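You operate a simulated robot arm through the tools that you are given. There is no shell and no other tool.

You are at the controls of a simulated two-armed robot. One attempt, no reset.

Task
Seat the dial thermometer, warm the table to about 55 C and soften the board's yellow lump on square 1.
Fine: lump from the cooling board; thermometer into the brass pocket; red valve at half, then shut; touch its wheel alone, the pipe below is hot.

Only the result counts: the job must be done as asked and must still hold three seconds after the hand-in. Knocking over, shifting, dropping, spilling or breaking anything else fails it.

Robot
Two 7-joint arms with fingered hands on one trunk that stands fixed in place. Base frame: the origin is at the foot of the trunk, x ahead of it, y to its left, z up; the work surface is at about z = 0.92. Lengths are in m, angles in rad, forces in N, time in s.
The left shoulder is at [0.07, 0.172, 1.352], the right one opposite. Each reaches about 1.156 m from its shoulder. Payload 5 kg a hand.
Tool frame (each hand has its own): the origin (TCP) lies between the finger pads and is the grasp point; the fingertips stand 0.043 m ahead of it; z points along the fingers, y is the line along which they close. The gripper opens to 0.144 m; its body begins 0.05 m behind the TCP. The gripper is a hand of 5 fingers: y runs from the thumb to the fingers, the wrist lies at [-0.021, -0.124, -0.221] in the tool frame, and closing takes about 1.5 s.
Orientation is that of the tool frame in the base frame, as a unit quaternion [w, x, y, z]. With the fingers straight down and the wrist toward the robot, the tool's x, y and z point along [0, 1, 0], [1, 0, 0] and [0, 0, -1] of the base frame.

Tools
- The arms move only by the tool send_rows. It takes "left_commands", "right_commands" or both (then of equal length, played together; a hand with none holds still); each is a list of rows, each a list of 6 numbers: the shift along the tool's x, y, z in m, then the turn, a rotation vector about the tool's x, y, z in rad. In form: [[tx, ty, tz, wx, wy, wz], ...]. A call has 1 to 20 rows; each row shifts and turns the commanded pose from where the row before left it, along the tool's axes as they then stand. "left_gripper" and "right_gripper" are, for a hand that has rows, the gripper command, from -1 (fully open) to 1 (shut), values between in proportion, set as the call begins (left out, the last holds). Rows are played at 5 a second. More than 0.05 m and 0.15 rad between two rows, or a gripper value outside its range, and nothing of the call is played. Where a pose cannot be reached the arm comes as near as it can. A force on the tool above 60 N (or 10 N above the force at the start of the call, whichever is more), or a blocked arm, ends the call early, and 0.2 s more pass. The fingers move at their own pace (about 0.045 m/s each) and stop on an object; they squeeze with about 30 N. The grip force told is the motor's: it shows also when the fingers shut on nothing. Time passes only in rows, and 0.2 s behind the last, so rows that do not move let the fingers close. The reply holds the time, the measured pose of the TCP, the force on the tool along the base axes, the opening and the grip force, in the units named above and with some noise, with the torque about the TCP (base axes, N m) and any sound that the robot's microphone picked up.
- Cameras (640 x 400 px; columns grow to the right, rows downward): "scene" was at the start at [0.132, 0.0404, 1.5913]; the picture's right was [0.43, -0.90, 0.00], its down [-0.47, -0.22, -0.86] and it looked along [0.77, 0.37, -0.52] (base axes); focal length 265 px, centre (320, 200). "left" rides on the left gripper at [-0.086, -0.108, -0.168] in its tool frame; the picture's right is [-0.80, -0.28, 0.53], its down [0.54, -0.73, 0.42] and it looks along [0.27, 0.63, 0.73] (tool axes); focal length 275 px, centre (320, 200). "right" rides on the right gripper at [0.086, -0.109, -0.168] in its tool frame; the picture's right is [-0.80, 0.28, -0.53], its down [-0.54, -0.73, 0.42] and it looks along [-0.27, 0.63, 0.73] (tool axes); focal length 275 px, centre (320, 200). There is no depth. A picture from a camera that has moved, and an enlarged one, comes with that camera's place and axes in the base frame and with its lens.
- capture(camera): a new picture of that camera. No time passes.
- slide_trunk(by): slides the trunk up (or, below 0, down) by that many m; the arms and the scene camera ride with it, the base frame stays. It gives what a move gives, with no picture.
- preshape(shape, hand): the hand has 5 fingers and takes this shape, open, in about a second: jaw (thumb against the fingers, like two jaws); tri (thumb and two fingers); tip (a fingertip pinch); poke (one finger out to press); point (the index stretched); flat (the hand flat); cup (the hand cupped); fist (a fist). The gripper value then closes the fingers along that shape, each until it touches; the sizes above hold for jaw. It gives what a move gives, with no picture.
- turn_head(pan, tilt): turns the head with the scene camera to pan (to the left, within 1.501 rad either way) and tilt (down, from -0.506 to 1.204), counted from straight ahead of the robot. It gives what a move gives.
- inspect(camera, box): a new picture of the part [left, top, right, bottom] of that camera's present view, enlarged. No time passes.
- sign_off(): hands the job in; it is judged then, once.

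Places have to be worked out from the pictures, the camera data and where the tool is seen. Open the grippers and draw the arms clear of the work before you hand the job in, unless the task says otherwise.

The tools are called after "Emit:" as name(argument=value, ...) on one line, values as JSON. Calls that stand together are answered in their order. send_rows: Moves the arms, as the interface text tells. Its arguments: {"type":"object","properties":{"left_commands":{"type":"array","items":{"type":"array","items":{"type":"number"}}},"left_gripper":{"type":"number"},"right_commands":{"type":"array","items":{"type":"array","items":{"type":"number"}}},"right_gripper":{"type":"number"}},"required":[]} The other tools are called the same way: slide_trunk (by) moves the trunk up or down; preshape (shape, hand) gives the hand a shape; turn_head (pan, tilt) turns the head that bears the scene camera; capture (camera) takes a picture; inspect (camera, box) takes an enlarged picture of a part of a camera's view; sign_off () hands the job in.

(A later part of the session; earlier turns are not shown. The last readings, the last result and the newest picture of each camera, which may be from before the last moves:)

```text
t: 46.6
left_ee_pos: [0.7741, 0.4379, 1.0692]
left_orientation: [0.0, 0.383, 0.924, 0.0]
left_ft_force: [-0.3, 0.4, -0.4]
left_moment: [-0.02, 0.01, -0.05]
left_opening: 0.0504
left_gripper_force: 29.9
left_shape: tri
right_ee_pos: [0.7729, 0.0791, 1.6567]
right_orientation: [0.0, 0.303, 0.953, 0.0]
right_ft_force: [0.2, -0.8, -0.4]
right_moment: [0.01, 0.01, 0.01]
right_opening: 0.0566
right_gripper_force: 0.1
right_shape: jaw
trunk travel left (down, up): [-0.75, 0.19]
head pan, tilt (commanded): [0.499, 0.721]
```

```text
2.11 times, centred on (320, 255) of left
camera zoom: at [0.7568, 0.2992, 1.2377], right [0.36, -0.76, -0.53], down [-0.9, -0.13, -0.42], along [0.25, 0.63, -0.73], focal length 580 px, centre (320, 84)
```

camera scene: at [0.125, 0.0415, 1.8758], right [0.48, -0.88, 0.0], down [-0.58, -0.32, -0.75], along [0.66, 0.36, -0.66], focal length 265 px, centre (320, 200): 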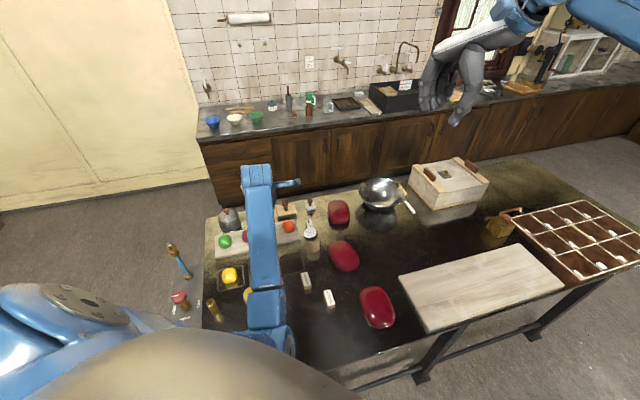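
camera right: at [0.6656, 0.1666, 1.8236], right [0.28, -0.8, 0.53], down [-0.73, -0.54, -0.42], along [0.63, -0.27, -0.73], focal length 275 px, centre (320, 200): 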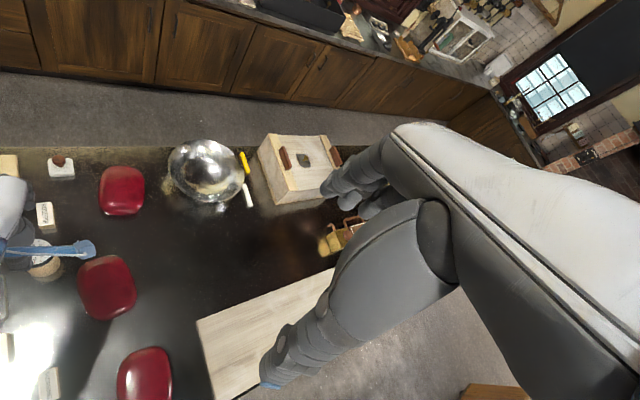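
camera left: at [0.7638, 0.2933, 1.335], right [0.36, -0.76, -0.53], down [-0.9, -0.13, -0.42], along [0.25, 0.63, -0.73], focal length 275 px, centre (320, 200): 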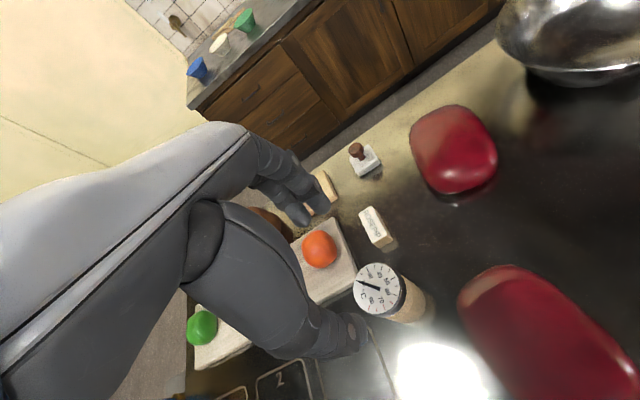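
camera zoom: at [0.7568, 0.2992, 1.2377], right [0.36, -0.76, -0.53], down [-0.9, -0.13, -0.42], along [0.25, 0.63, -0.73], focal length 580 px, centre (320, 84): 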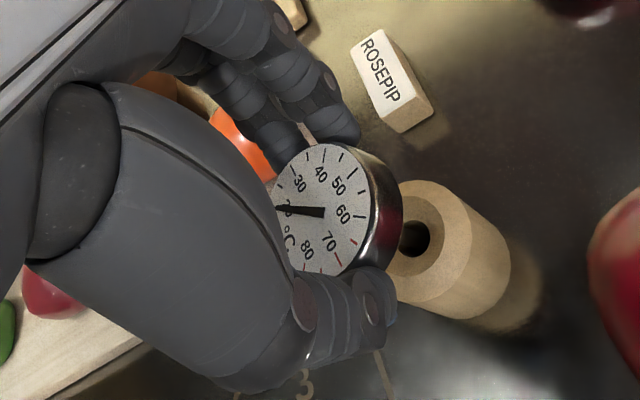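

The thermometer rises with the hand. I lift it another 9 cm to pull the stem fully out of the holder.

Emit:
send_rows(left_commands=[[0, 0, -0.015, 0, 0, 0], [0, 0, -0.015, 0, 0, 0], [0, 0, -0.02, 0, 0, 0], [0, 0, -0.02, 0, 0, 0], [0, 0, -0.02, 0, 0, 0]])

Emit:
inspect(camera="left", box=[230, 160, 430, 350])

Emit:
inspect(camera="scene", box=[265, 160, 355, 270])

```text
t: 47.8
left_ee_pos: [0.7731, 0.4386, 1.1609]
left_orientation: [0.0, 0.383, 0.924, 0.0]
left_ft_force: [-0.4, 0.5, -1.6]
left_moment: [0.0, 0.0, 0.01]
left_opening: 0.0503
left_gripper_force: 30.3
left_shape: tri
right_ee_pos: [0.7735, 0.0795, 1.6554]
right_orientation: [0.001, 0.303, 0.953, -0.001]
right_ft_force: [-0.6, -0.6, 0.4]
right_moment: [0.0, -0.03, 0.04]
right_opening: 0.0567
right_gripper_force: 0.1
right_shape: jaw
trunk travel left (down, up): [-0.75, 0.19]
head pan, tilt (commanded): [0.499, 0.721]
```

```text
2.11 times, centred on (330, 255) of left
camera zoom: at [0.7569, 0.2996, 1.328], right [0.36, -0.76, -0.53], down [-0.9, -0.13, -0.42], along [0.25, 0.63, -0.73], focal length 580 px, centre (299, 84)
```

zoom: 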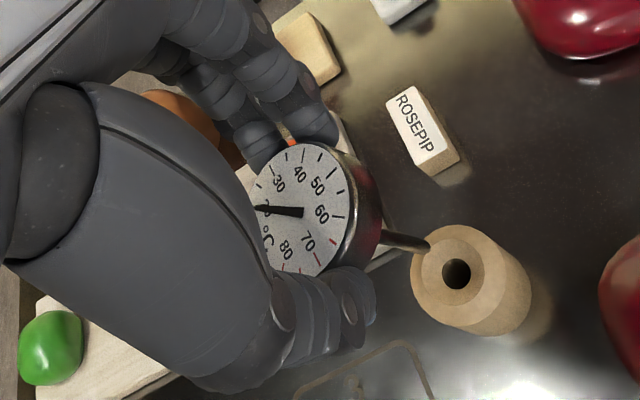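

```text
3.64 times, centred on (310, 215) of scene
camera zoom: at [0.125, 0.0411, 1.8757], right [0.48, -0.88, 0.0], down [-0.58, -0.32, -0.75], along [0.66, 0.36, -0.66], focal length 964 px, centre (356, 146)
```

zoom: 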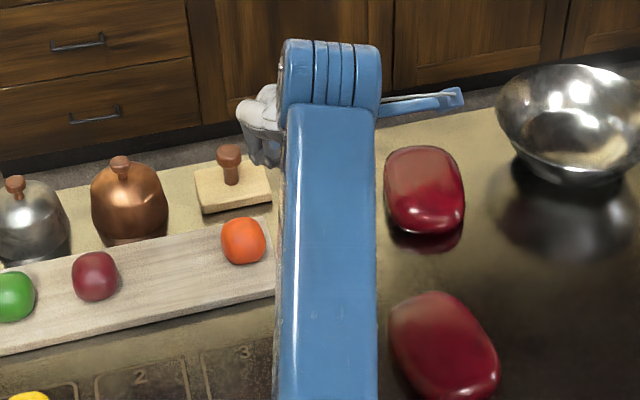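

The stem is out and visible; it tilts about 0.2 rad toward tool −x, to be corrected by tilting the hand later. I carry it, high up, to near the pocket at about (0.43, 0.60, 1.20), where the head camera can see it from the side.

Emit:
send_rows(left_commands=[[0.0396, -0.0143, -0.0044, 0, 0, 0], [0.0396, -0.0143, -0.0044, 0, 0, 0], [0.0396, -0.0143, -0.0044, 0, 0, 0], [0.0396, -0.0143, -0.0044, 0, 0, 0], [0.0396, -0.0143, -0.0044, 0, 0, 0], [0.0396, -0.0143, -0.0044, 0, 0, 0], [0.0396, -0.0143, -0.0044, 0, 0, 0], [0.0396, -0.0143, -0.0044, 0, 0, 0], [0.0396, -0.0143, -0.0044, 0, 0, 0], [0, 0, 0, 0, 0, 0]])

Emit:
capture(camera="scene")

Emit:
capture(camera="left")

```text
t: 50.0
left_ee_pos: [0.4331, 0.5989, 1.2005]
left_orientation: [0.0, 0.383, 0.924, 0.0]
left_ft_force: [1.2, 0.1, -0.3]
left_moment: [0.01, 0.03, 0.03]
left_opening: 0.0504
left_gripper_force: 30.1
left_shape: tri
right_ee_pos: [0.7747, 0.0787, 1.656]
right_orientation: [0.0, 0.304, 0.953, 0.001]
right_ft_force: [0.8, -0.3, 0.1]
right_moment: [0.01, 0.05, 0.0]
right_opening: 0.0566
right_gripper_force: 0.1
right_shape: jaw
trunk travel left (down, up): [-0.75, 0.19]
head pan, tilt (commanded): [0.499, 0.721]
```

```text
taken
camera scene: at [0.1253, 0.0412, 1.8758], right [0.48, -0.88, 0.0], down [-0.58, -0.32, -0.75], along [0.66, 0.36, -0.66], focal length 265 px, centre (320, 200)
```

scene: 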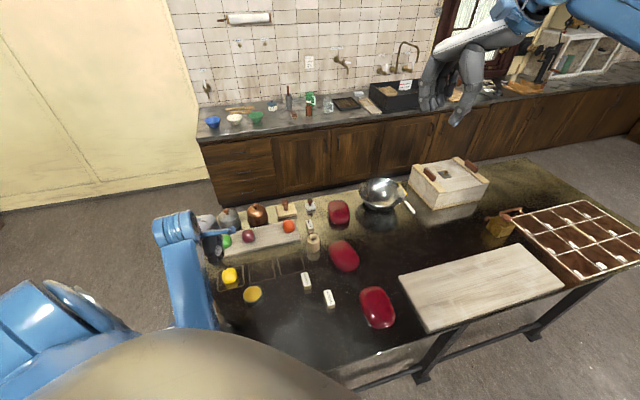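

```text
taken
camera left: at [0.4164, 0.4602, 1.3677], right [0.36, -0.76, -0.53], down [-0.9, -0.13, -0.42], along [0.25, 0.63, -0.73], focal length 275 px, centre (320, 200)
```

left: 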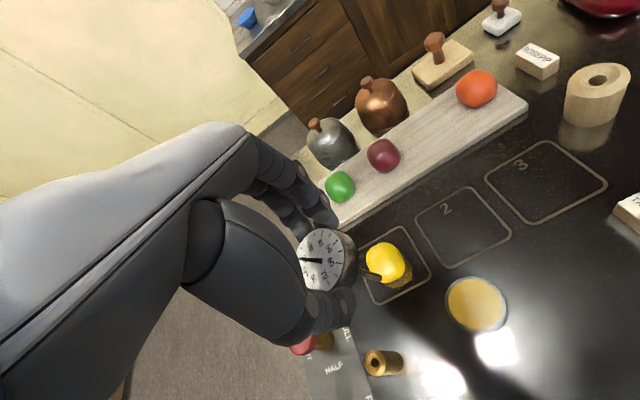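

Both cameras see the stem area now. I zoom in with both for measuring the stem's tilt.

Emit:
inspect(camera="scene", box=[180, 210, 260, 290])

Emit:
inspect(camera="left", box=[280, 200, 430, 390])

```text
5.00 times, centred on (220, 250) of scene
camera zoom: at [0.1253, 0.0412, 1.8758], right [0.48, -0.88, 0.0], down [-0.58, -0.32, -0.75], along [0.66, 0.36, -0.66], focal length 1325 px, centre (820, -50)
```

zoom: 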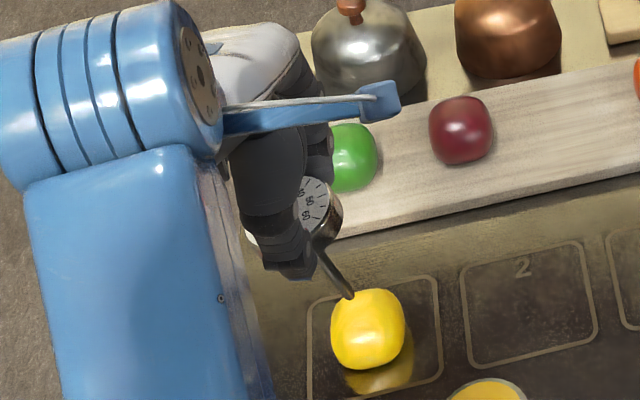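

```text
2.11 times, centred on (355, 295) of left
camera zoom: at [0.4164, 0.4602, 1.3677], right [0.36, -0.76, -0.53], down [-0.9, -0.13, -0.42], along [0.25, 0.63, -0.73], focal length 580 px, centre (246, 0)
```

zoom: 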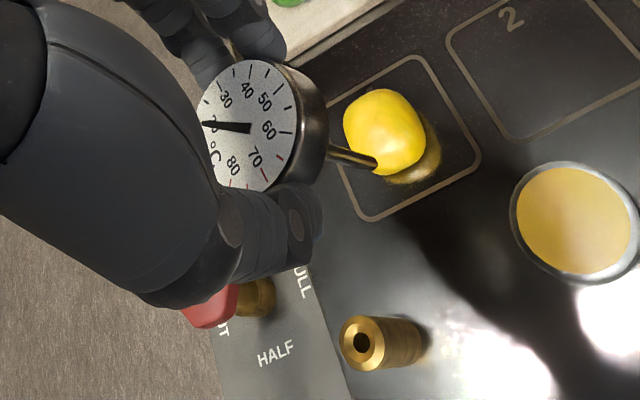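

Triangulation puts the stem tip at (0.442, 0.593, 1.071), i.e. tilted 0.145 rad about the tool's y-axis. I tilt the hand by that amount to make the stem vertical and move it over the pocket, tip about 4.5 cm above it.

Emit:
send_rows(left_commands=[[0, 0, 0, 0, 0.0725, 0], [0, 0, 0, 0, 0.0725, 0], [0.0238, -0.032, 0.0187, 0, 0, 0], [0.0238, -0.032, 0.0187, 0, 0, 0], [0, 0, 0, 0, 0, 0], [0, 0, 0, 0, 0, 0]])

Emit:
inspect(camera="scene", box=[170, 240, 260, 330])

Emit:
inspect(camera="left", box=[280, 200, 430, 390])

```text
t: 51.4
left_ee_pos: [0.348, 0.591, 1.1683]
left_orientation: [-0.067, 0.381, 0.922, 0.027]
left_ft_force: [0.9, 0.3, -1.4]
left_moment: [-0.02, 0.0, 0.02]
left_opening: 0.0503
left_gripper_force: 30.0
left_shape: tri
right_ee_pos: [0.7764, 0.0797, 1.6538]
right_orientation: [-0.001, 0.304, 0.953, 0.0]
right_ft_force: [0.8, -0.2, -0.8]
right_moment: [-0.01, 0.01, 0.03]
right_opening: 0.0567
right_gripper_force: 0.0
right_shape: jaw
trunk travel left (down, up): [-0.75, 0.19]
head pan, tilt (commanded): [0.499, 0.721]
```

```text
4.44 times, centred on (215, 285) of scene
camera zoom: at [0.1279, 0.0421, 1.8755], right [0.48, -0.88, 0.0], down [-0.58, -0.32, -0.75], along [0.66, 0.36, -0.66], focal length 1178 px, centre (787, -178)
```

zoom: 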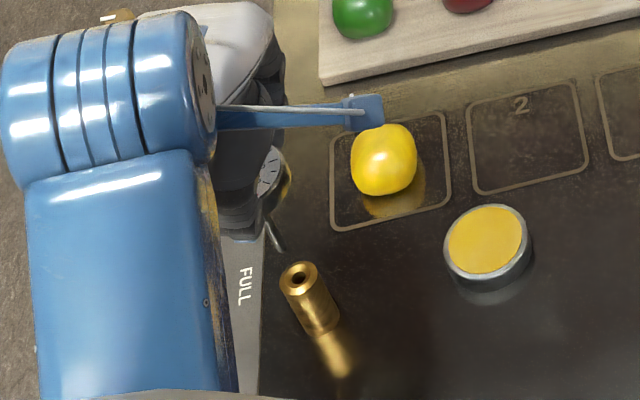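

```text
2.11 times, centred on (355, 295) of left
camera zoom: at [0.3498, 0.436, 1.3213], right [0.3, -0.7, -0.64], down [-0.94, -0.09, -0.34], along [0.18, 0.7, -0.69], focal length 580 px, centre (246, 0)
```

zoom: 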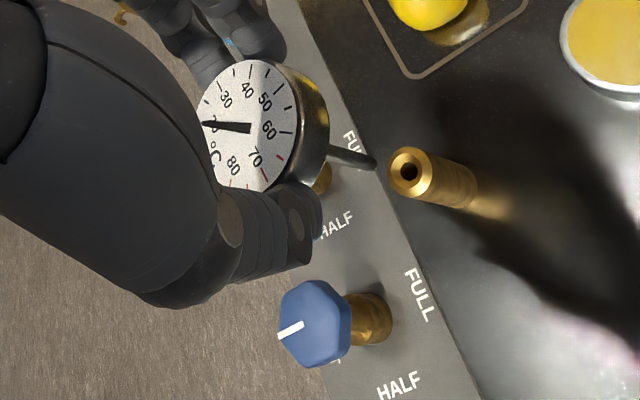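

The stem is vertical within a couple of degrees and its tip is within ~3 mm of the pocket axis, about 4 cm above it. I lower ~3 cm straight down and re-measure the tip against the hole close up.

Emit:
send_rows(left_commands=[[-0.0024, 0, 0.0163, 0, 0, 0], [-0.0024, 0, 0.0163, 0, 0, 0], [0, 0, 0, 0, 0, 0], [0, 0, 0, 0, 0, 0]])

Emit:
inspect(camera="scene", box=[190, 265, 240, 315])

Emit:
inspect(camera="left", box=[310, 230, 410, 330])

```text
t: 52.4
left_ee_pos: [0.347, 0.5909, 1.1376]
left_orientation: [-0.067, 0.382, 0.921, 0.028]
left_ft_force: [-0.4, -1.0, -0.4]
left_moment: [-0.04, -0.05, -0.01]
left_opening: 0.0502
left_gripper_force: 29.9
left_shape: tri
right_ee_pos: [0.772, 0.0784, 1.6557]
right_orientation: [0.0, 0.303, 0.953, 0.001]
right_ft_force: [-0.5, 0.1, -0.1]
right_moment: [-0.01, -0.03, 0.01]
right_opening: 0.0565
right_gripper_force: 0.1
right_shape: jaw
trunk travel left (down, up): [-0.75, 0.19]
head pan, tilt (commanded): [0.499, 0.721]
```

```text
8.00 times, centred on (215, 290) of scene
camera zoom: at [0.124, 0.0413, 1.8758], right [0.48, -0.88, 0.0], down [-0.58, -0.32, -0.75], along [0.66, 0.36, -0.66], focal length 2120 px, centre (1160, -520)
```

zoom: 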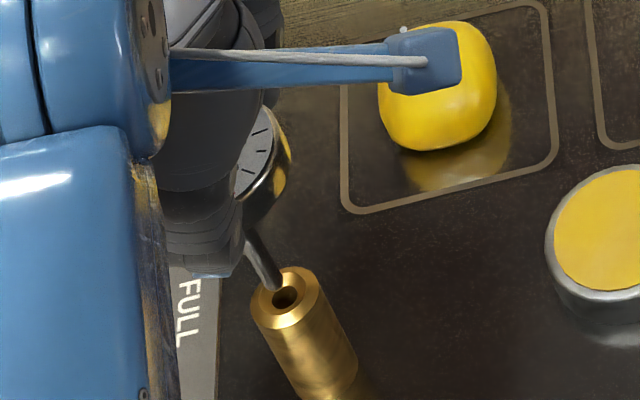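

```text
4.00 times, centred on (360, 280) of left
camera zoom: at [0.348, 0.4353, 1.2904], right [0.3, -0.7, -0.64], down [-0.94, -0.09, -0.34], along [0.18, 0.7, -0.69], focal length 1101 px, centre (160, -120)
```

zoom: 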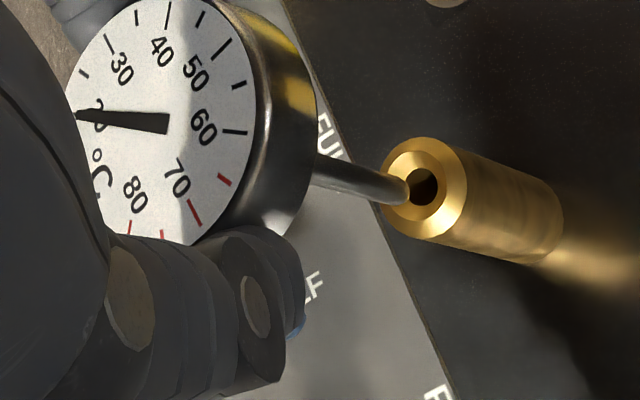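

The tip is ~12 mm above the hole and, from both views, off by about (−2.3, −1) mm in x, y. I correct by that and lower 1 cm, then re-check.

Emit:
send_rows(left_commands=[[-0.0009, 0.0023, 0, 0, 0, 0], [-0.0014, 0, 0.0099, 0, 0, 0], [0, 0, 0, 0, 0, 0], [0, 0, 0, 0, 0, 0]])

Emit:
inspect(camera="scene", box=[195, 275, 235, 315])

Emit:
inspect(camera="left", box=[330, 240, 410, 310])

```text
t: 53.4
left_ee_pos: [0.3511, 0.5912, 1.1269]
left_orientation: [-0.067, 0.382, 0.921, 0.028]
left_ft_force: [0.1, -0.2, -1.0]
left_moment: [-0.04, -0.02, 0.01]
left_opening: 0.0505
left_gripper_force: 30.1
left_shape: tri
right_ee_pos: [0.7738, 0.0792, 1.6557]
right_orientation: [0.0, 0.304, 0.953, 0.0]
right_ft_force: [-1.0, 0.5, 0.1]
right_moment: [0.01, 0.01, 0.02]
right_opening: 0.0567
right_gripper_force: 0.0
right_shape: jaw
trunk travel left (down, up): [-0.75, 0.19]
head pan, tilt (commanded): [0.499, 0.721]
```

```text
10.00 times, centred on (215, 295) of scene
camera zoom: at [0.1253, 0.0415, 1.8757], right [0.48, -0.88, 0.0], down [-0.58, -0.32, -0.75], along [0.66, 0.36, -0.66], focal length 2650 px, centre (1370, -750)
```

zoom: 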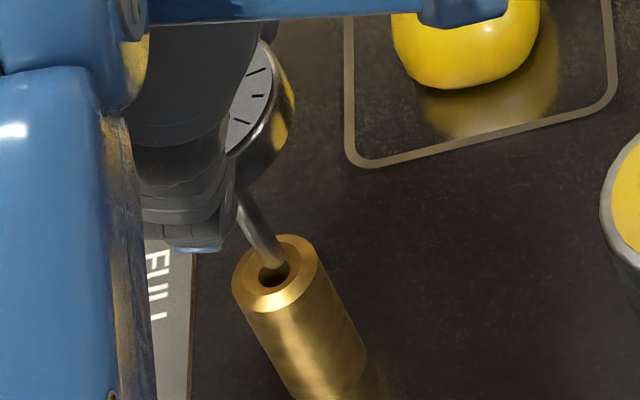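

```text
5.71 times, centred on (370, 275) of left
camera zoom: at [0.3518, 0.4374, 1.2801], right [0.3, -0.7, -0.64], down [-0.94, -0.09, -0.34], along [0.18, 0.7, -0.69], focal length 1573 px, centre (34, -229)
```

zoom: 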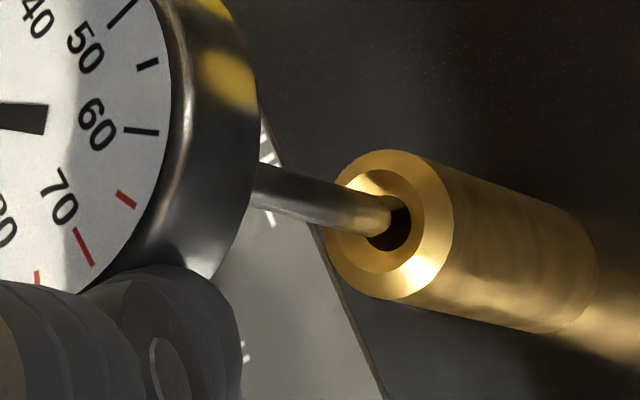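

The tip is centred over the hole in both views, just 2–3 mm above. I lower 1 cm and check forces.

Emit:
send_rows(left_commands=[[-0.0007, 0, 0.005, 0, 0, 0], [-0.0007, 0, 0.005, 0, 0, 0], [0, 0, 0, 0, 0, 0]])

Emit:
inspect(camera="scene", box=[195, 275, 235, 315])

Emit:
inspect(camera="left", box=[330, 240, 410, 310])

```text
t: 54.2
left_ee_pos: [0.3523, 0.5924, 1.1166]
left_orientation: [-0.066, 0.382, 0.921, 0.028]
left_ft_force: [-0.4, 0.0, -1.0]
left_moment: [-0.02, 0.0, -0.02]
left_opening: 0.0503
left_gripper_force: 29.9
left_shape: tri
right_ee_pos: [0.7739, 0.0787, 1.6556]
right_orientation: [0.0, 0.303, 0.953, -0.001]
right_ft_force: [-0.2, 0.4, 0.2]
right_moment: [-0.03, 0.01, 0.03]
right_opening: 0.0566
right_gripper_force: 0.0
right_shape: jaw
trunk travel left (down, up): [-0.75, 0.19]
head pan, tilt (commanded): [0.499, 0.721]
```

```text
10.00 times, centred on (215, 295) of scene
camera zoom: at [0.1251, 0.0415, 1.8758], right [0.48, -0.88, 0.0], down [-0.58, -0.32, -0.75], along [0.66, 0.36, -0.66], focal length 2650 px, centre (1370, -750)
```

zoom: 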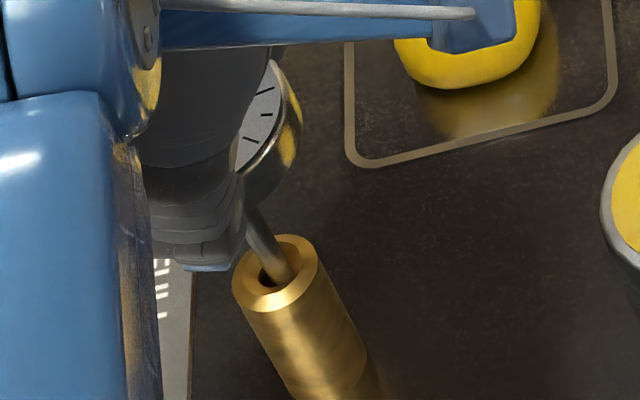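

```text
5.71 times, centred on (370, 275) of left
camera zoom: at [0.3513, 0.4372, 1.2694], right [0.3, -0.7, -0.64], down [-0.94, -0.09, -0.34], along [0.18, 0.7, -0.69], focal length 1573 px, centre (34, -229)
```

zoom: 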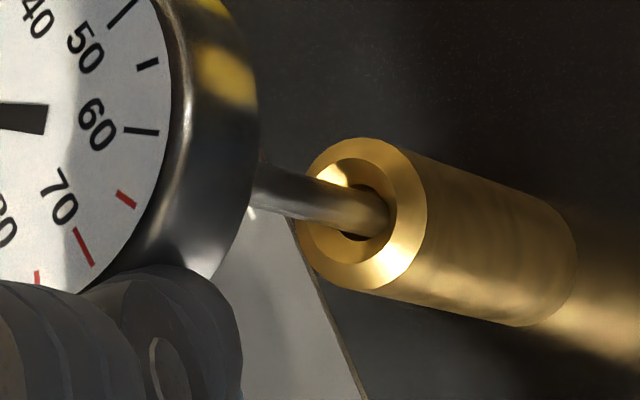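

The stem tip has entered the chamfer without force. I zoom in tighter to see how it lies in the bore.

Emit:
inspect(camera="scene", box=[205, 285, 225, 305])

Emit:
inspect(camera="left", box=[355, 250, 395, 290])

```text
16.00 times, centred on (215, 295) of scene
camera zoom: at [0.1251, 0.0415, 1.8758], right [0.48, -0.88, 0.0], down [-0.58, -0.32, -0.75], along [0.66, 0.36, -0.66], focal length 4240 px, centre (2000, -1320)
```

zoom: 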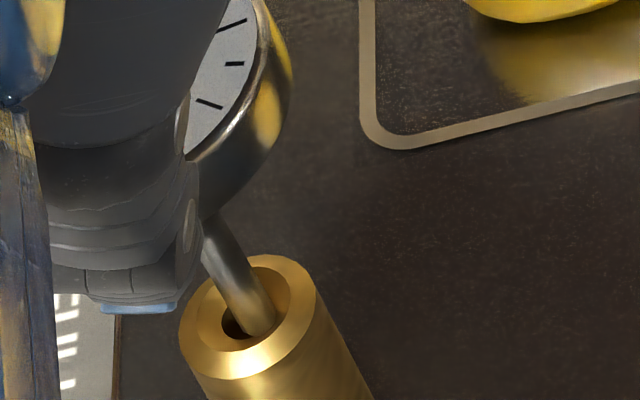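

```text
10.00 times, centred on (375, 270) of left
camera zoom: at [0.3513, 0.4372, 1.2694], right [0.3, -0.7, -0.64], down [-0.94, -0.09, -0.34], along [0.18, 0.7, -0.69], focal length 2753 px, centre (-230, -500)
```

zoom: 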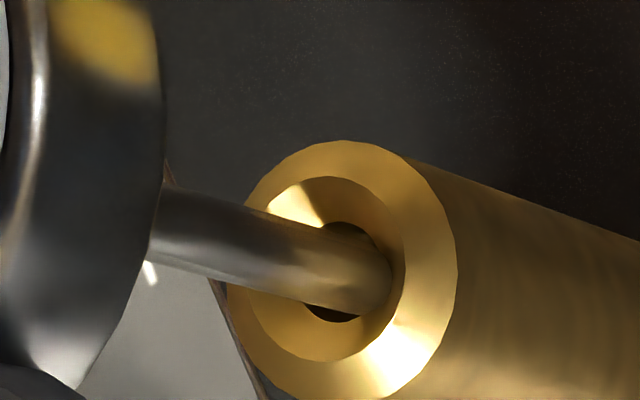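

The stem (≈ 8 mm) is at the mouth of the ≈ 11 mm bore and centred within ~1 mm. I go on down in small steps, checking the force.

Emit:
send_rows(left_commands=[[-0.0004, 0, 0.003, 0, 0, 0], [-0.0004, 0, 0.003, 0, 0, 0], [0, 0, 0, 0, 0, 0]])

Emit:
inspect(camera="left", box=[345, 245, 395, 295])

Emit:
inspect(camera="scene", box=[205, 285, 225, 305])

```text
t: 55.0
left_ee_pos: [0.3508, 0.5925, 1.1095]
left_orientation: [-0.066, 0.382, 0.921, 0.028]
left_ft_force: [2.0, 3.1, -0.8]
left_moment: [0.36, -0.29, -0.03]
left_opening: 0.0501
left_gripper_force: 29.9
left_shape: tri
right_ee_pos: [0.7735, 0.0805, 1.6544]
right_orientation: [0.001, 0.302, 0.953, 0.0]
right_ft_force: [-0.1, 0.0, 0.4]
right_moment: [-0.03, 0.01, 0.01]
right_opening: 0.0568
right_gripper_force: 0.1
right_shape: jaw
trunk travel left (down, up): [-0.75, 0.19]
head pan, tilt (commanded): [0.499, 0.721]
```

```text
8.00 times, centred on (370, 270) of left
camera zoom: at [0.351, 0.4375, 1.2626], right [0.3, -0.7, -0.64], down [-0.94, -0.09, -0.34], along [0.18, 0.7, -0.69], focal length 2202 px, centre (-80, -360)
```

zoom: 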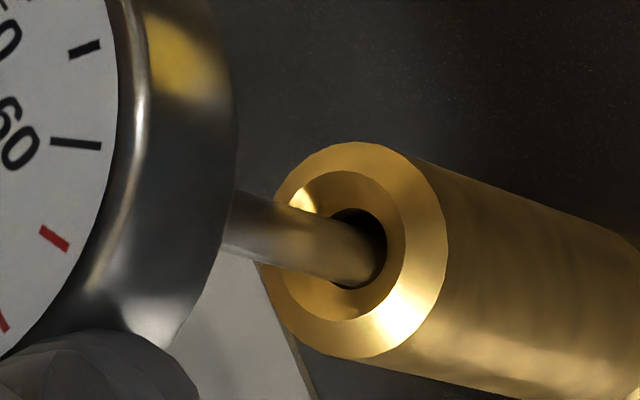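

```text
16.00 times, centred on (215, 295) of scene
camera zoom: at [0.1253, 0.0421, 1.8757], right [0.48, -0.88, 0.0], down [-0.58, -0.32, -0.75], along [0.66, 0.36, -0.66], focal length 4240 px, centre (2000, -1320)
```

zoom: 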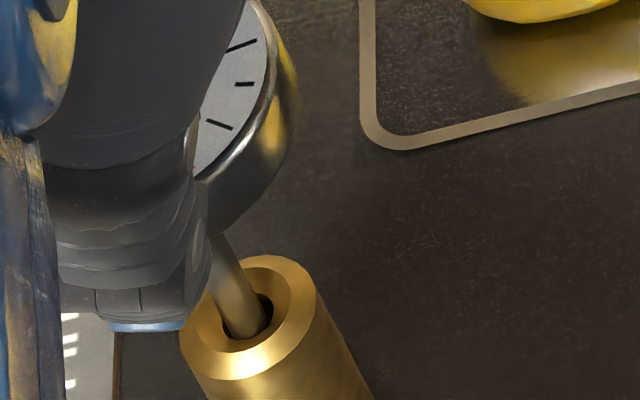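

The stem is inside the bore, pushed lightly (≈ 3.7 N) from the −x−y side. I ease the hand 1.5 mm along tool +y and go on 5 mm lower.

Emit:
send_rows(left_commands=[[0, 0.0015, 0, 0, 0, 0], [0, 0, 0, 0, 0, 0]])

Emit:
send_rows(left_commands=[[-0.0004, 0, 0.003, 0, 0, 0], [-0.0003, 0, 0.002, 0, 0, 0], [0, 0, 0, 0, 0, 0]])

```text
t: 55.6
left_ee_pos: [0.352, 0.594, 1.1086]
left_orientation: [-0.066, 0.382, 0.921, 0.027]
left_ft_force: [0.2, 0.6, -1.7]
left_moment: [0.11, -0.04, -0.02]
left_opening: 0.0504
left_gripper_force: 29.8
left_shape: tri
right_ee_pos: [0.7735, 0.0788, 1.6568]
right_orientation: [0.0, 0.303, 0.953, 0.001]
right_ft_force: [-0.3, 0.7, 0.4]
right_moment: [-0.01, 0.0, 0.0]
right_opening: 0.0565
right_gripper_force: 0.0
right_shape: jaw
trunk travel left (down, up): [-0.75, 0.19]
head pan, tilt (commanded): [0.499, 0.721]
```

```text
t: 56.4
left_ee_pos: [0.3524, 0.5927, 1.1052]
left_orientation: [-0.066, 0.381, 0.922, 0.027]
left_ft_force: [-0.1, 0.9, -1.1]
left_moment: [0.04, 0.0, -0.01]
left_opening: 0.0501
left_gripper_force: 29.5
left_shape: tri
right_ee_pos: [0.7741, 0.0791, 1.6556]
right_orientation: [0.0, 0.305, 0.952, 0.0]
right_ft_force: [-0.3, 0.0, 0.3]
right_moment: [0.02, -0.01, -0.01]
right_opening: 0.0567
right_gripper_force: 0.1
right_shape: jaw
trunk travel left (down, up): [-0.75, 0.19]
head pan, tilt (commanded): [0.499, 0.721]
```

The side load is gone. I continue inserting, 1 cm at a time.

Emit:
send_rows(left_commands=[[-0.0007, 0, 0.005, 0, 0, 0], [-0.0007, 0, 0.005, 0, 0, 0], [0, 0, 0, 0, 0, 0]])

Emit:
inspect(camera="scene", box=[195, 270, 235, 310])

```text
t: 57.2
left_ee_pos: [0.3525, 0.5925, 1.0939]
left_orientation: [-0.067, 0.382, 0.921, 0.028]
left_ft_force: [-0.2, 0.9, -0.9]
left_moment: [0.1, -0.05, -0.02]
left_opening: 0.0501
left_gripper_force: 30.4
left_shape: tri
right_ee_pos: [0.7746, 0.0785, 1.6543]
right_orientation: [0.0, 0.304, 0.953, 0.0]
right_ft_force: [0.2, 0.7, 0.0]
right_moment: [0.0, 0.02, 0.0]
right_opening: 0.0569
right_gripper_force: 0.1
right_shape: jaw
trunk travel left (down, up): [-0.75, 0.19]
head pan, tilt (commanded): [0.499, 0.721]
```

```text
10.00 times, centred on (215, 290) of scene
camera zoom: at [0.125, 0.0416, 1.8758], right [0.48, -0.88, 0.0], down [-0.58, -0.32, -0.75], along [0.66, 0.36, -0.66], focal length 2650 px, centre (1370, -700)
```

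zoom: 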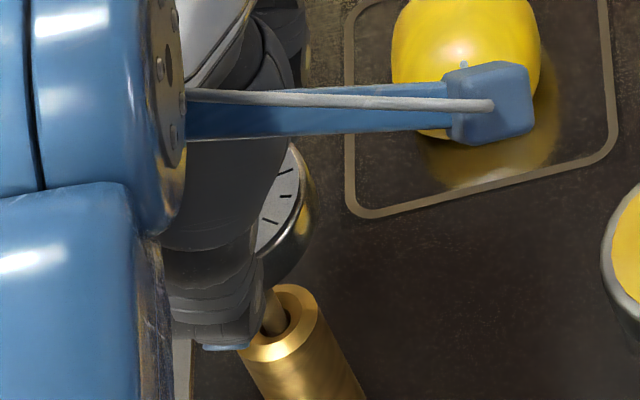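

Insertion is smooth. I continue another 2 cm and keep watching the load.

Emit:
send_rows(left_commands=[[-0.0007, 0, 0.005, 0, 0, 0], [-0.0007, 0, 0.005, 0, 0, 0], [0, 0, 0, 0, 0, 0]])

Emit:
send_rows(left_commands=[[-0.0007, 0, 0.005, 0, 0, 0], [-0.0007, 0, 0.005, 0, 0, 0], [0, 0, 0, 0, 0, 0]])

Emit:
inspect(camera="scene", box=[195, 270, 235, 310])

Emit:
inspect(camera="left", box=[290, 200, 410, 320])

```text
t: 58.0
left_ee_pos: [0.3532, 0.5931, 1.0842]
left_orientation: [-0.066, 0.382, 0.922, 0.028]
left_ft_force: [1.9, 1.5, -0.2]
left_moment: [0.21, -0.12, 0.0]
left_opening: 0.0503
left_gripper_force: 29.6
left_shape: tri
right_ee_pos: [0.7739, 0.0793, 1.6551]
right_orientation: [-0.001, 0.303, 0.953, -0.001]
right_ft_force: [-0.3, 0.6, -0.4]
right_moment: [0.03, 0.0, 0.0]
right_opening: 0.0567
right_gripper_force: 0.1
right_shape: jaw
trunk travel left (down, up): [-0.75, 0.19]
head pan, tilt (commanded): [0.499, 0.721]
```

```text
t: 58.8
left_ee_pos: [0.351, 0.5932, 1.0758]
left_orientation: [-0.066, 0.382, 0.922, 0.027]
left_ft_force: [-0.2, 0.0, -0.6]
left_moment: [0.02, -0.04, 0.01]
left_opening: 0.05
left_gripper_force: 30.2
left_shape: tri
right_ee_pos: [0.7741, 0.0783, 1.6565]
right_orientation: [0.0, 0.304, 0.953, 0.0]
right_ft_force: [0.3, 0.1, -0.4]
right_moment: [0.0, -0.03, 0.0]
right_opening: 0.0567
right_gripper_force: 0.2
right_shape: jaw
trunk travel left (down, up): [-0.75, 0.19]
head pan, tilt (commanded): [0.499, 0.721]
```

```text
10.00 times, centred on (215, 290) of scene
camera zoom: at [0.1249, 0.0414, 1.8758], right [0.48, -0.88, 0.0], down [-0.58, -0.32, -0.75], along [0.66, 0.36, -0.66], focal length 2650 px, centre (1370, -700)
```

zoom: 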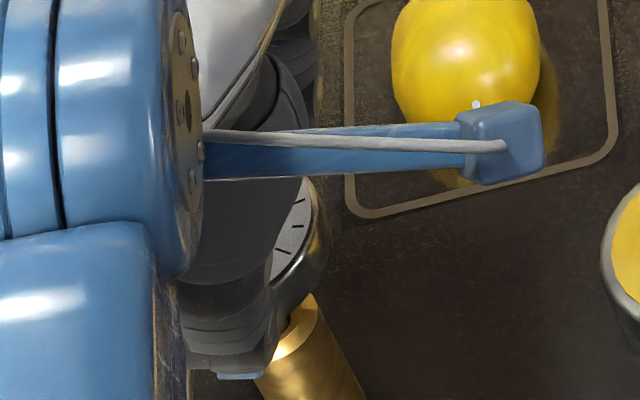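

```text
3.33 times, centred on (350, 260) of left
camera zoom: at [0.3517, 0.4389, 1.2287], right [0.3, -0.7, -0.64], down [-0.94, -0.09, -0.34], along [0.18, 0.7, -0.69], focal length 918 px, centre (220, 0)
```

zoom: 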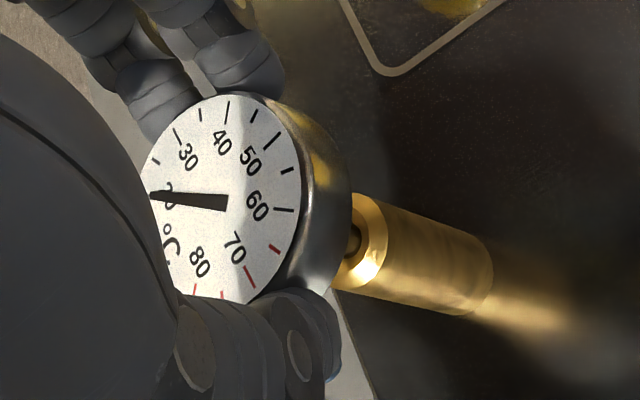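

About 3 cm of stem remains above the pocket. I keep lowering in small steps, looking for seating contact.

Emit:
send_rows(left_commands=[[-0.0007, 0, 0.005, 0, 0, 0], [-0.0007, 0, 0.005, 0, 0, 0], [0, 0, 0, 0, 0, 0]])

Emit:
send_rows(left_commands=[[-0.0006, 0, 0.004, 0, 0, 0], [0, 0, 0, 0, 0, 0]])

Emit:
send_rows(left_commands=[[-0.0006, 0, 0.004, 0, 0, 0], [0, 0, 0, 0, 0, 0]])

Emit:
inspect(camera="left", box=[290, 200, 410, 320])

```text
t: 59.6
left_ee_pos: [0.3514, 0.5936, 1.0653]
left_orientation: [-0.067, 0.382, 0.921, 0.027]
left_ft_force: [0.2, 0.5, -1.2]
left_moment: [0.0, -0.02, 0.01]
left_opening: 0.0503
left_gripper_force: 29.8
left_shape: tri
right_ee_pos: [0.7739, 0.079, 1.6546]
right_orientation: [0.0, 0.303, 0.953, 0.0]
right_ft_force: [-0.1, 0.4, -0.3]
right_moment: [0.01, 0.02, -0.04]
right_opening: 0.0567
right_gripper_force: 0.1
right_shape: jaw
trunk travel left (down, up): [-0.75, 0.19]
head pan, tilt (commanded): [0.499, 0.721]
```

```text
t: 60.2
left_ee_pos: [0.3523, 0.5936, 1.0606]
left_orientation: [-0.066, 0.382, 0.921, 0.028]
left_ft_force: [0.3, 1.0, -0.1]
left_moment: [0.1, -0.06, -0.01]
left_opening: 0.0501
left_gripper_force: 30.2
left_shape: tri
right_ee_pos: [0.7737, 0.0785, 1.6545]
right_orientation: [0.0, 0.304, 0.953, 0.0]
right_ft_force: [-0.5, 0.2, 0.9]
right_moment: [-0.02, 0.02, -0.03]
right_opening: 0.0564
right_gripper_force: 0.0
right_shape: jaw
trunk travel left (down, up): [-0.75, 0.19]
head pan, tilt (commanded): [0.499, 0.721]
```

```text
t: 60.8
left_ee_pos: [0.3519, 0.5922, 1.0548]
left_orientation: [-0.067, 0.382, 0.922, 0.027]
left_ft_force: [0.5, 1.7, -0.5]
left_moment: [0.14, -0.03, 0.04]
left_opening: 0.0501
left_gripper_force: 29.4
left_shape: tri
right_ee_pos: [0.7735, 0.0791, 1.6543]
right_orientation: [0.0, 0.303, 0.953, 0.0]
right_ft_force: [0.4, 0.8, -0.7]
right_moment: [-0.02, 0.02, 0.0]
right_opening: 0.0566
right_gripper_force: 0.2
right_shape: jaw
trunk travel left (down, up): [-0.75, 0.19]
head pan, tilt (commanded): [0.499, 0.721]
```

```text
3.33 times, centred on (350, 260) of left
camera zoom: at [0.352, 0.4383, 1.2094], right [0.3, -0.7, -0.64], down [-0.94, -0.09, -0.34], along [0.18, 0.7, -0.69], focal length 918 px, centre (220, 0)
```

zoom: 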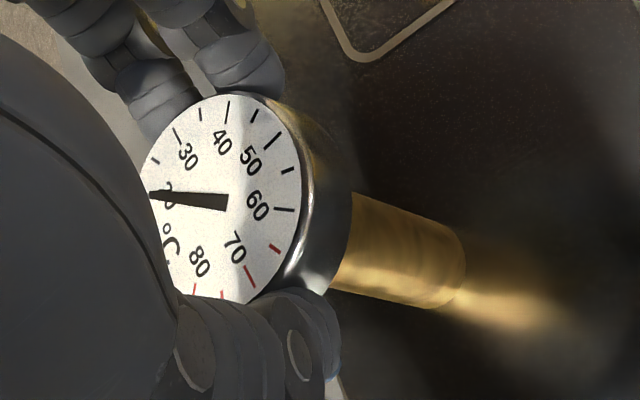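

No contact from below yet; I proceed in 3 mm steps until it seats.

Emit:
send_rows(left_commands=[[-0.0004, 0, 0.003, 0, 0, 0], [0, 0, 0, 0, 0, 0]])

Emit:
send_rows(left_commands=[[-0.0004, 0, 0.003, 0, 0, 0], [0, 0, 0, 0, 0, 0]])

Emit:
send_rows(left_commands=[[-0.0004, 0, 0.003, 0, 0, 0], [0, 0, 0, 0, 0, 0]])

Emit:
inspect(camera="left", box=[290, 200, 410, 320])

Emit:
inspect(camera="scene", box=[195, 270, 235, 310])

```text
t: 61.4
left_ee_pos: [0.3517, 0.5932, 1.0515]
left_orientation: [-0.066, 0.381, 0.922, 0.027]
left_ft_force: [1.3, 2.4, -0.7]
left_moment: [0.1, -0.03, 0.0]
left_opening: 0.0502
left_gripper_force: 30.5
left_shape: tri
right_ee_pos: [0.7727, 0.0797, 1.6552]
right_orientation: [-0.001, 0.304, 0.953, -0.001]
right_ft_force: [0.2, 0.0, -0.5]
right_moment: [-0.01, 0.01, 0.01]
right_opening: 0.0563
right_gripper_force: 0.2
right_shape: jaw
trunk travel left (down, up): [-0.75, 0.19]
head pan, tilt (commanded): [0.499, 0.721]
```

```text
t: 62.0
left_ee_pos: [0.3516, 0.5931, 1.0493]
left_orientation: [-0.067, 0.382, 0.921, 0.027]
left_ft_force: [2.0, 2.1, 1.0]
left_moment: [0.18, -0.07, -0.03]
left_opening: 0.0504
left_gripper_force: 29.7
left_shape: tri
right_ee_pos: [0.7735, 0.0782, 1.6551]
right_orientation: [0.0, 0.304, 0.953, -0.001]
right_ft_force: [0.1, -0.2, 0.1]
right_moment: [-0.03, 0.04, 0.03]
right_opening: 0.0566
right_gripper_force: 0.1
right_shape: jaw
trunk travel left (down, up): [-0.75, 0.19]
head pan, tilt (commanded): [0.499, 0.721]
```

```text
t: 62.6
left_ee_pos: [0.3514, 0.5931, 1.0493]
left_orientation: [-0.066, 0.382, 0.921, 0.029]
left_ft_force: [1.3, 0.5, 18.4]
left_moment: [0.1, 0.01, -0.03]
left_opening: 0.0504
left_gripper_force: 29.9
left_shape: tri
right_ee_pos: [0.7739, 0.0771, 1.6559]
right_orientation: [0.0, 0.304, 0.953, 0.001]
right_ft_force: [0.5, 0.4, -0.1]
right_moment: [0.02, 0.0, -0.01]
right_opening: 0.0567
right_gripper_force: 0.0
right_shape: jaw
trunk travel left (down, up): [-0.75, 0.19]
head pan, tilt (commanded): [0.499, 0.721]
```

```text
3.33 times, centred on (350, 260) of left
camera zoom: at [0.3515, 0.4375, 1.202], right [0.3, -0.7, -0.64], down [-0.94, -0.09, -0.34], along [0.18, 0.71, -0.68], focal length 918 px, centre (220, 0)
```

zoom: 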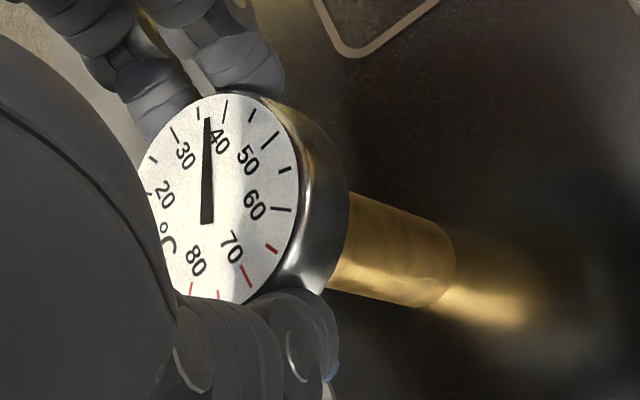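

```text
10.00 times, centred on (215, 290) of scene
camera zoom: at [0.1242, 0.04, 1.8761], right [0.48, -0.88, 0.0], down [-0.58, -0.32, -0.75], along [0.66, 0.36, -0.66], focal length 2650 px, centre (1370, -700)
```

zoom: 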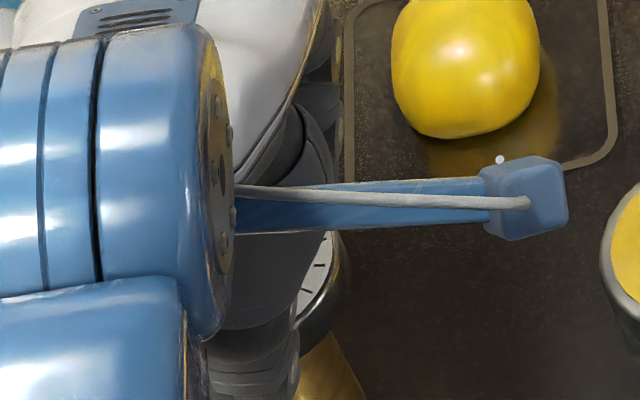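

Seated: the upward force jumped to 18 N and the needle swung from 20 to about 37 °C, the table's temperature. I ease off 2 mm and open the fingers gently.

Emit:
send_rows(left_commands=[[0.0003, 0, -0.0022, 0, 0, 0], [0, 0, 0, 0, 0, 0]], left_gripper=0.2)

Emit:
send_rows(left_commands=[[0, 0, 0, 0, 0, 0], [0, 0, 0, 0, 0, 0], [0, 0, 0, 0, 0, 0], [0, 0, 0, 0, 0, 0]], left_gripper=-0.3)

Emit:
inspect(camera="left", box=[280, 190, 420, 330])

```text
t: 63.2
left_ee_pos: [0.352, 0.5921, 1.0478]
left_orientation: [-0.067, 0.382, 0.921, 0.026]
left_ft_force: [0.4, 1.5, 0.1]
left_moment: [-0.02, 0.0, -0.02]
left_opening: 0.0577
left_gripper_force: 0.0
left_shape: tri
right_ee_pos: [0.7739, 0.0801, 1.6539]
right_orientation: [-0.001, 0.303, 0.953, -0.001]
right_ft_force: [-0.2, 0.8, 0.4]
right_moment: [-0.03, 0.02, 0.01]
right_opening: 0.0564
right_gripper_force: 0.0
right_shape: jaw
trunk travel left (down, up): [-0.75, 0.19]
head pan, tilt (commanded): [0.499, 0.721]
```

```text
t: 64.2
left_ee_pos: [0.3519, 0.5937, 1.0484]
left_orientation: [-0.066, 0.382, 0.921, 0.027]
left_ft_force: [0.0, -0.2, 0.1]
left_moment: [0.02, 0.0, -0.01]
left_opening: 0.0934
left_gripper_force: 0.1
left_shape: tri
right_ee_pos: [0.7731, 0.0788, 1.655]
right_orientation: [0.0, 0.304, 0.953, 0.0]
right_ft_force: [-0.1, 0.0, -0.1]
right_moment: [0.02, 0.01, -0.01]
right_opening: 0.0566
right_gripper_force: 0.1
right_shape: jaw
trunk travel left (down, up): [-0.75, 0.19]
head pan, tilt (commanded): [0.499, 0.721]
```

```text
2.86 times, centred on (350, 260) of left
camera zoom: at [0.3513, 0.4379, 1.2026], right [0.3, -0.7, -0.64], down [-0.94, -0.09, -0.34], along [0.18, 0.7, -0.69], focal length 786 px, centre (234, 29)
```

zoom: 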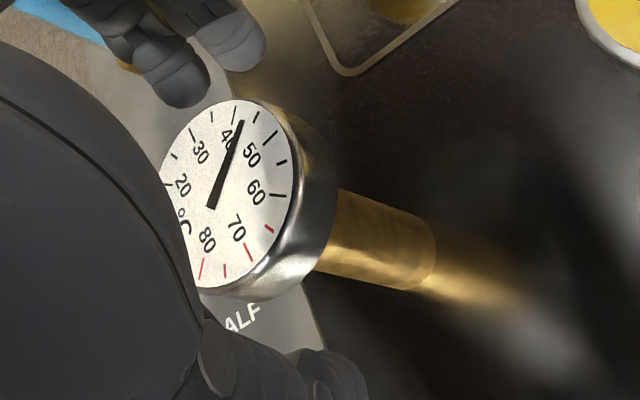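

The needle is now moving up through ~42 °C as it takes on the table's heat. I withdraw the hand straight up off the dial.

Emit:
send_rows(left_commands=[[0.0029, 0, -0.0198, 0, 0, 0], [0.0043, 0, -0.0297, 0, 0, 0], [0.0043, 0, -0.0297, 0, 0, 0]])

Emit:
capture(camera="left")

Emit:
inspect(camera="left", box=[330, 230, 450, 350])

Emit:
inspect(camera="scene", box=[170, 250, 270, 350])

```text
t: 65.0
left_ee_pos: [0.3517, 0.5932, 1.1304]
left_orientation: [-0.067, 0.382, 0.921, 0.027]
left_ft_force: [0.1, 0.2, -0.9]
left_moment: [0.01, -0.01, -0.03]
left_opening: 0.0933
left_gripper_force: 0.0
left_shape: tri
right_ee_pos: [0.7732, 0.0795, 1.6559]
right_orientation: [0.0, 0.304, 0.953, 0.0]
right_ft_force: [0.2, -0.6, 0.0]
right_moment: [-0.02, 0.01, -0.01]
right_opening: 0.0565
right_gripper_force: 0.1
right_shape: jaw
trunk travel left (down, up): [-0.75, 0.19]
head pan, tilt (commanded): [0.499, 0.721]
```

```text
taken
camera left: at [0.3509, 0.4382, 1.2838], right [0.3, -0.7, -0.64], down [-0.94, -0.09, -0.34], along [0.18, 0.7, -0.69], focal length 275 px, centre (320, 200)
```

left: 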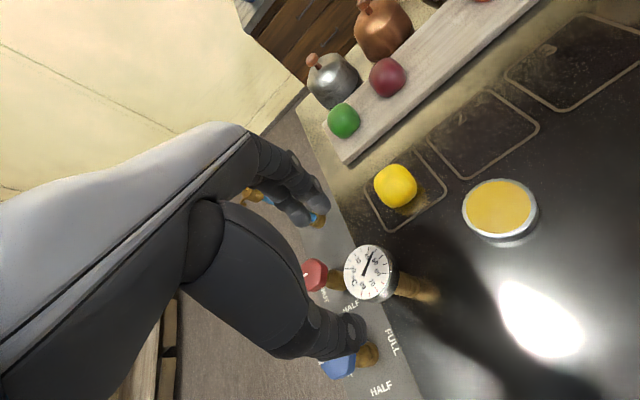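

```text
3.33 times, centred on (390, 290) of left
camera zoom: at [0.3509, 0.4382, 1.2838], right [0.3, -0.7, -0.64], down [-0.94, -0.09, -0.34], along [0.18, 0.7, -0.69], focal length 918 px, centre (87, -100)
```

zoom: 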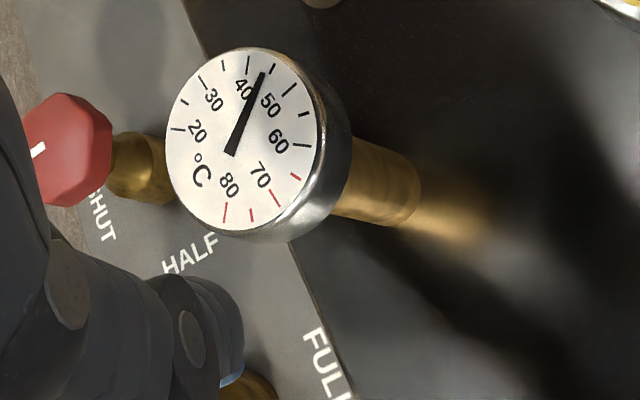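

```text
4.00 times, centred on (220, 300) of scene
camera zoom: at [0.125, 0.0415, 1.8757], right [0.48, -0.88, 0.0], down [-0.58, -0.32, -0.75], along [0.66, 0.36, -0.66], focal length 1060 px, centre (720, -200)
```

zoom: 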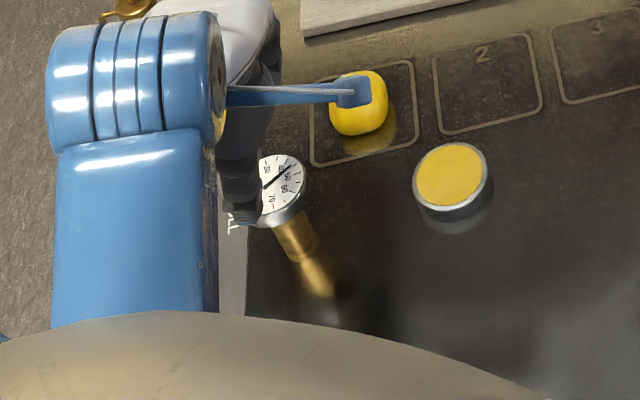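

The thermometer is upright in the pocket and reads about 43 °C. Next I level the hand and move above the red wheel (≈ (0.318, 0.743)), staying high over dial and blue wheel.

Emit:
send_rows(left_commands=[[0.0043, 0, -0.0297, 0, 0, 0], [0, 0, 0, 0, -0.0725, 0], [0, 0, 0, 0, -0.0725, 0], [0.0324, 0.0207, 0.005, 0, 0, 0], [0.0324, 0.0207, 0.005, 0, 0, 0], [0.0324, 0.0207, 0.005, 0, 0, 0], [0.0324, 0.0207, 0.005, 0, 0, 0], [0, 0, 0, 0, 0, 0]])

Emit:
capture(camera="left")

Emit:
capture(camera="scene")

```text
t: 66.8
left_ee_pos: [0.3205, 0.7448, 1.139]
left_orientation: [0.001, 0.384, 0.923, 0.0]
left_ft_force: [0.2, 0.0, 0.0]
left_moment: [-0.01, 0.0, -0.03]
left_opening: 0.0932
left_gripper_force: 0.1
left_shape: tri
right_ee_pos: [0.7725, 0.0785, 1.6552]
right_orientation: [0.0, 0.303, 0.953, 0.0]
right_ft_force: [-0.8, 0.2, 0.5]
right_moment: [-0.02, 0.01, 0.02]
right_opening: 0.0566
right_gripper_force: 0.0
right_shape: jaw
trunk travel left (down, up): [-0.75, 0.19]
head pan, tilt (commanded): [0.499, 0.721]
```

```text
taken
camera left: at [0.3025, 0.6061, 1.3066], right [0.36, -0.76, -0.53], down [-0.9, -0.13, -0.42], along [0.25, 0.63, -0.73], focal length 275 px, centre (320, 200)
```

left: 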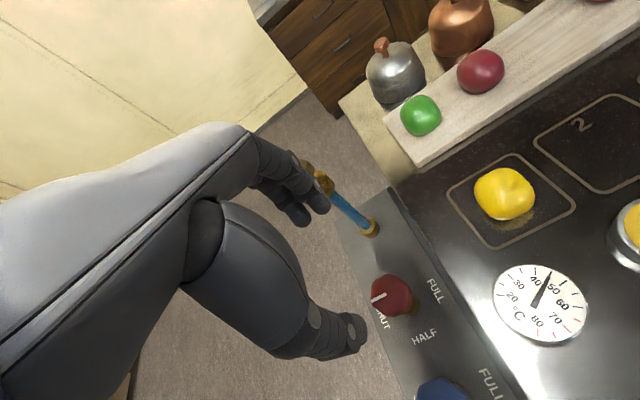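

```text
taken
camera scene: at [0.1249, 0.0418, 1.8758], right [0.48, -0.88, 0.0], down [-0.58, -0.32, -0.75], along [0.66, 0.36, -0.66], focal length 265 px, centre (320, 200)
```

scene: 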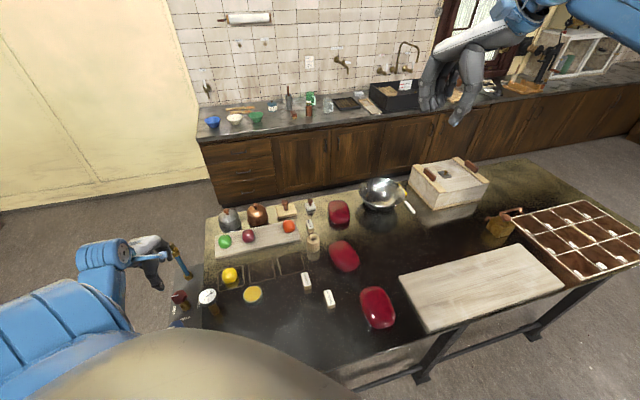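

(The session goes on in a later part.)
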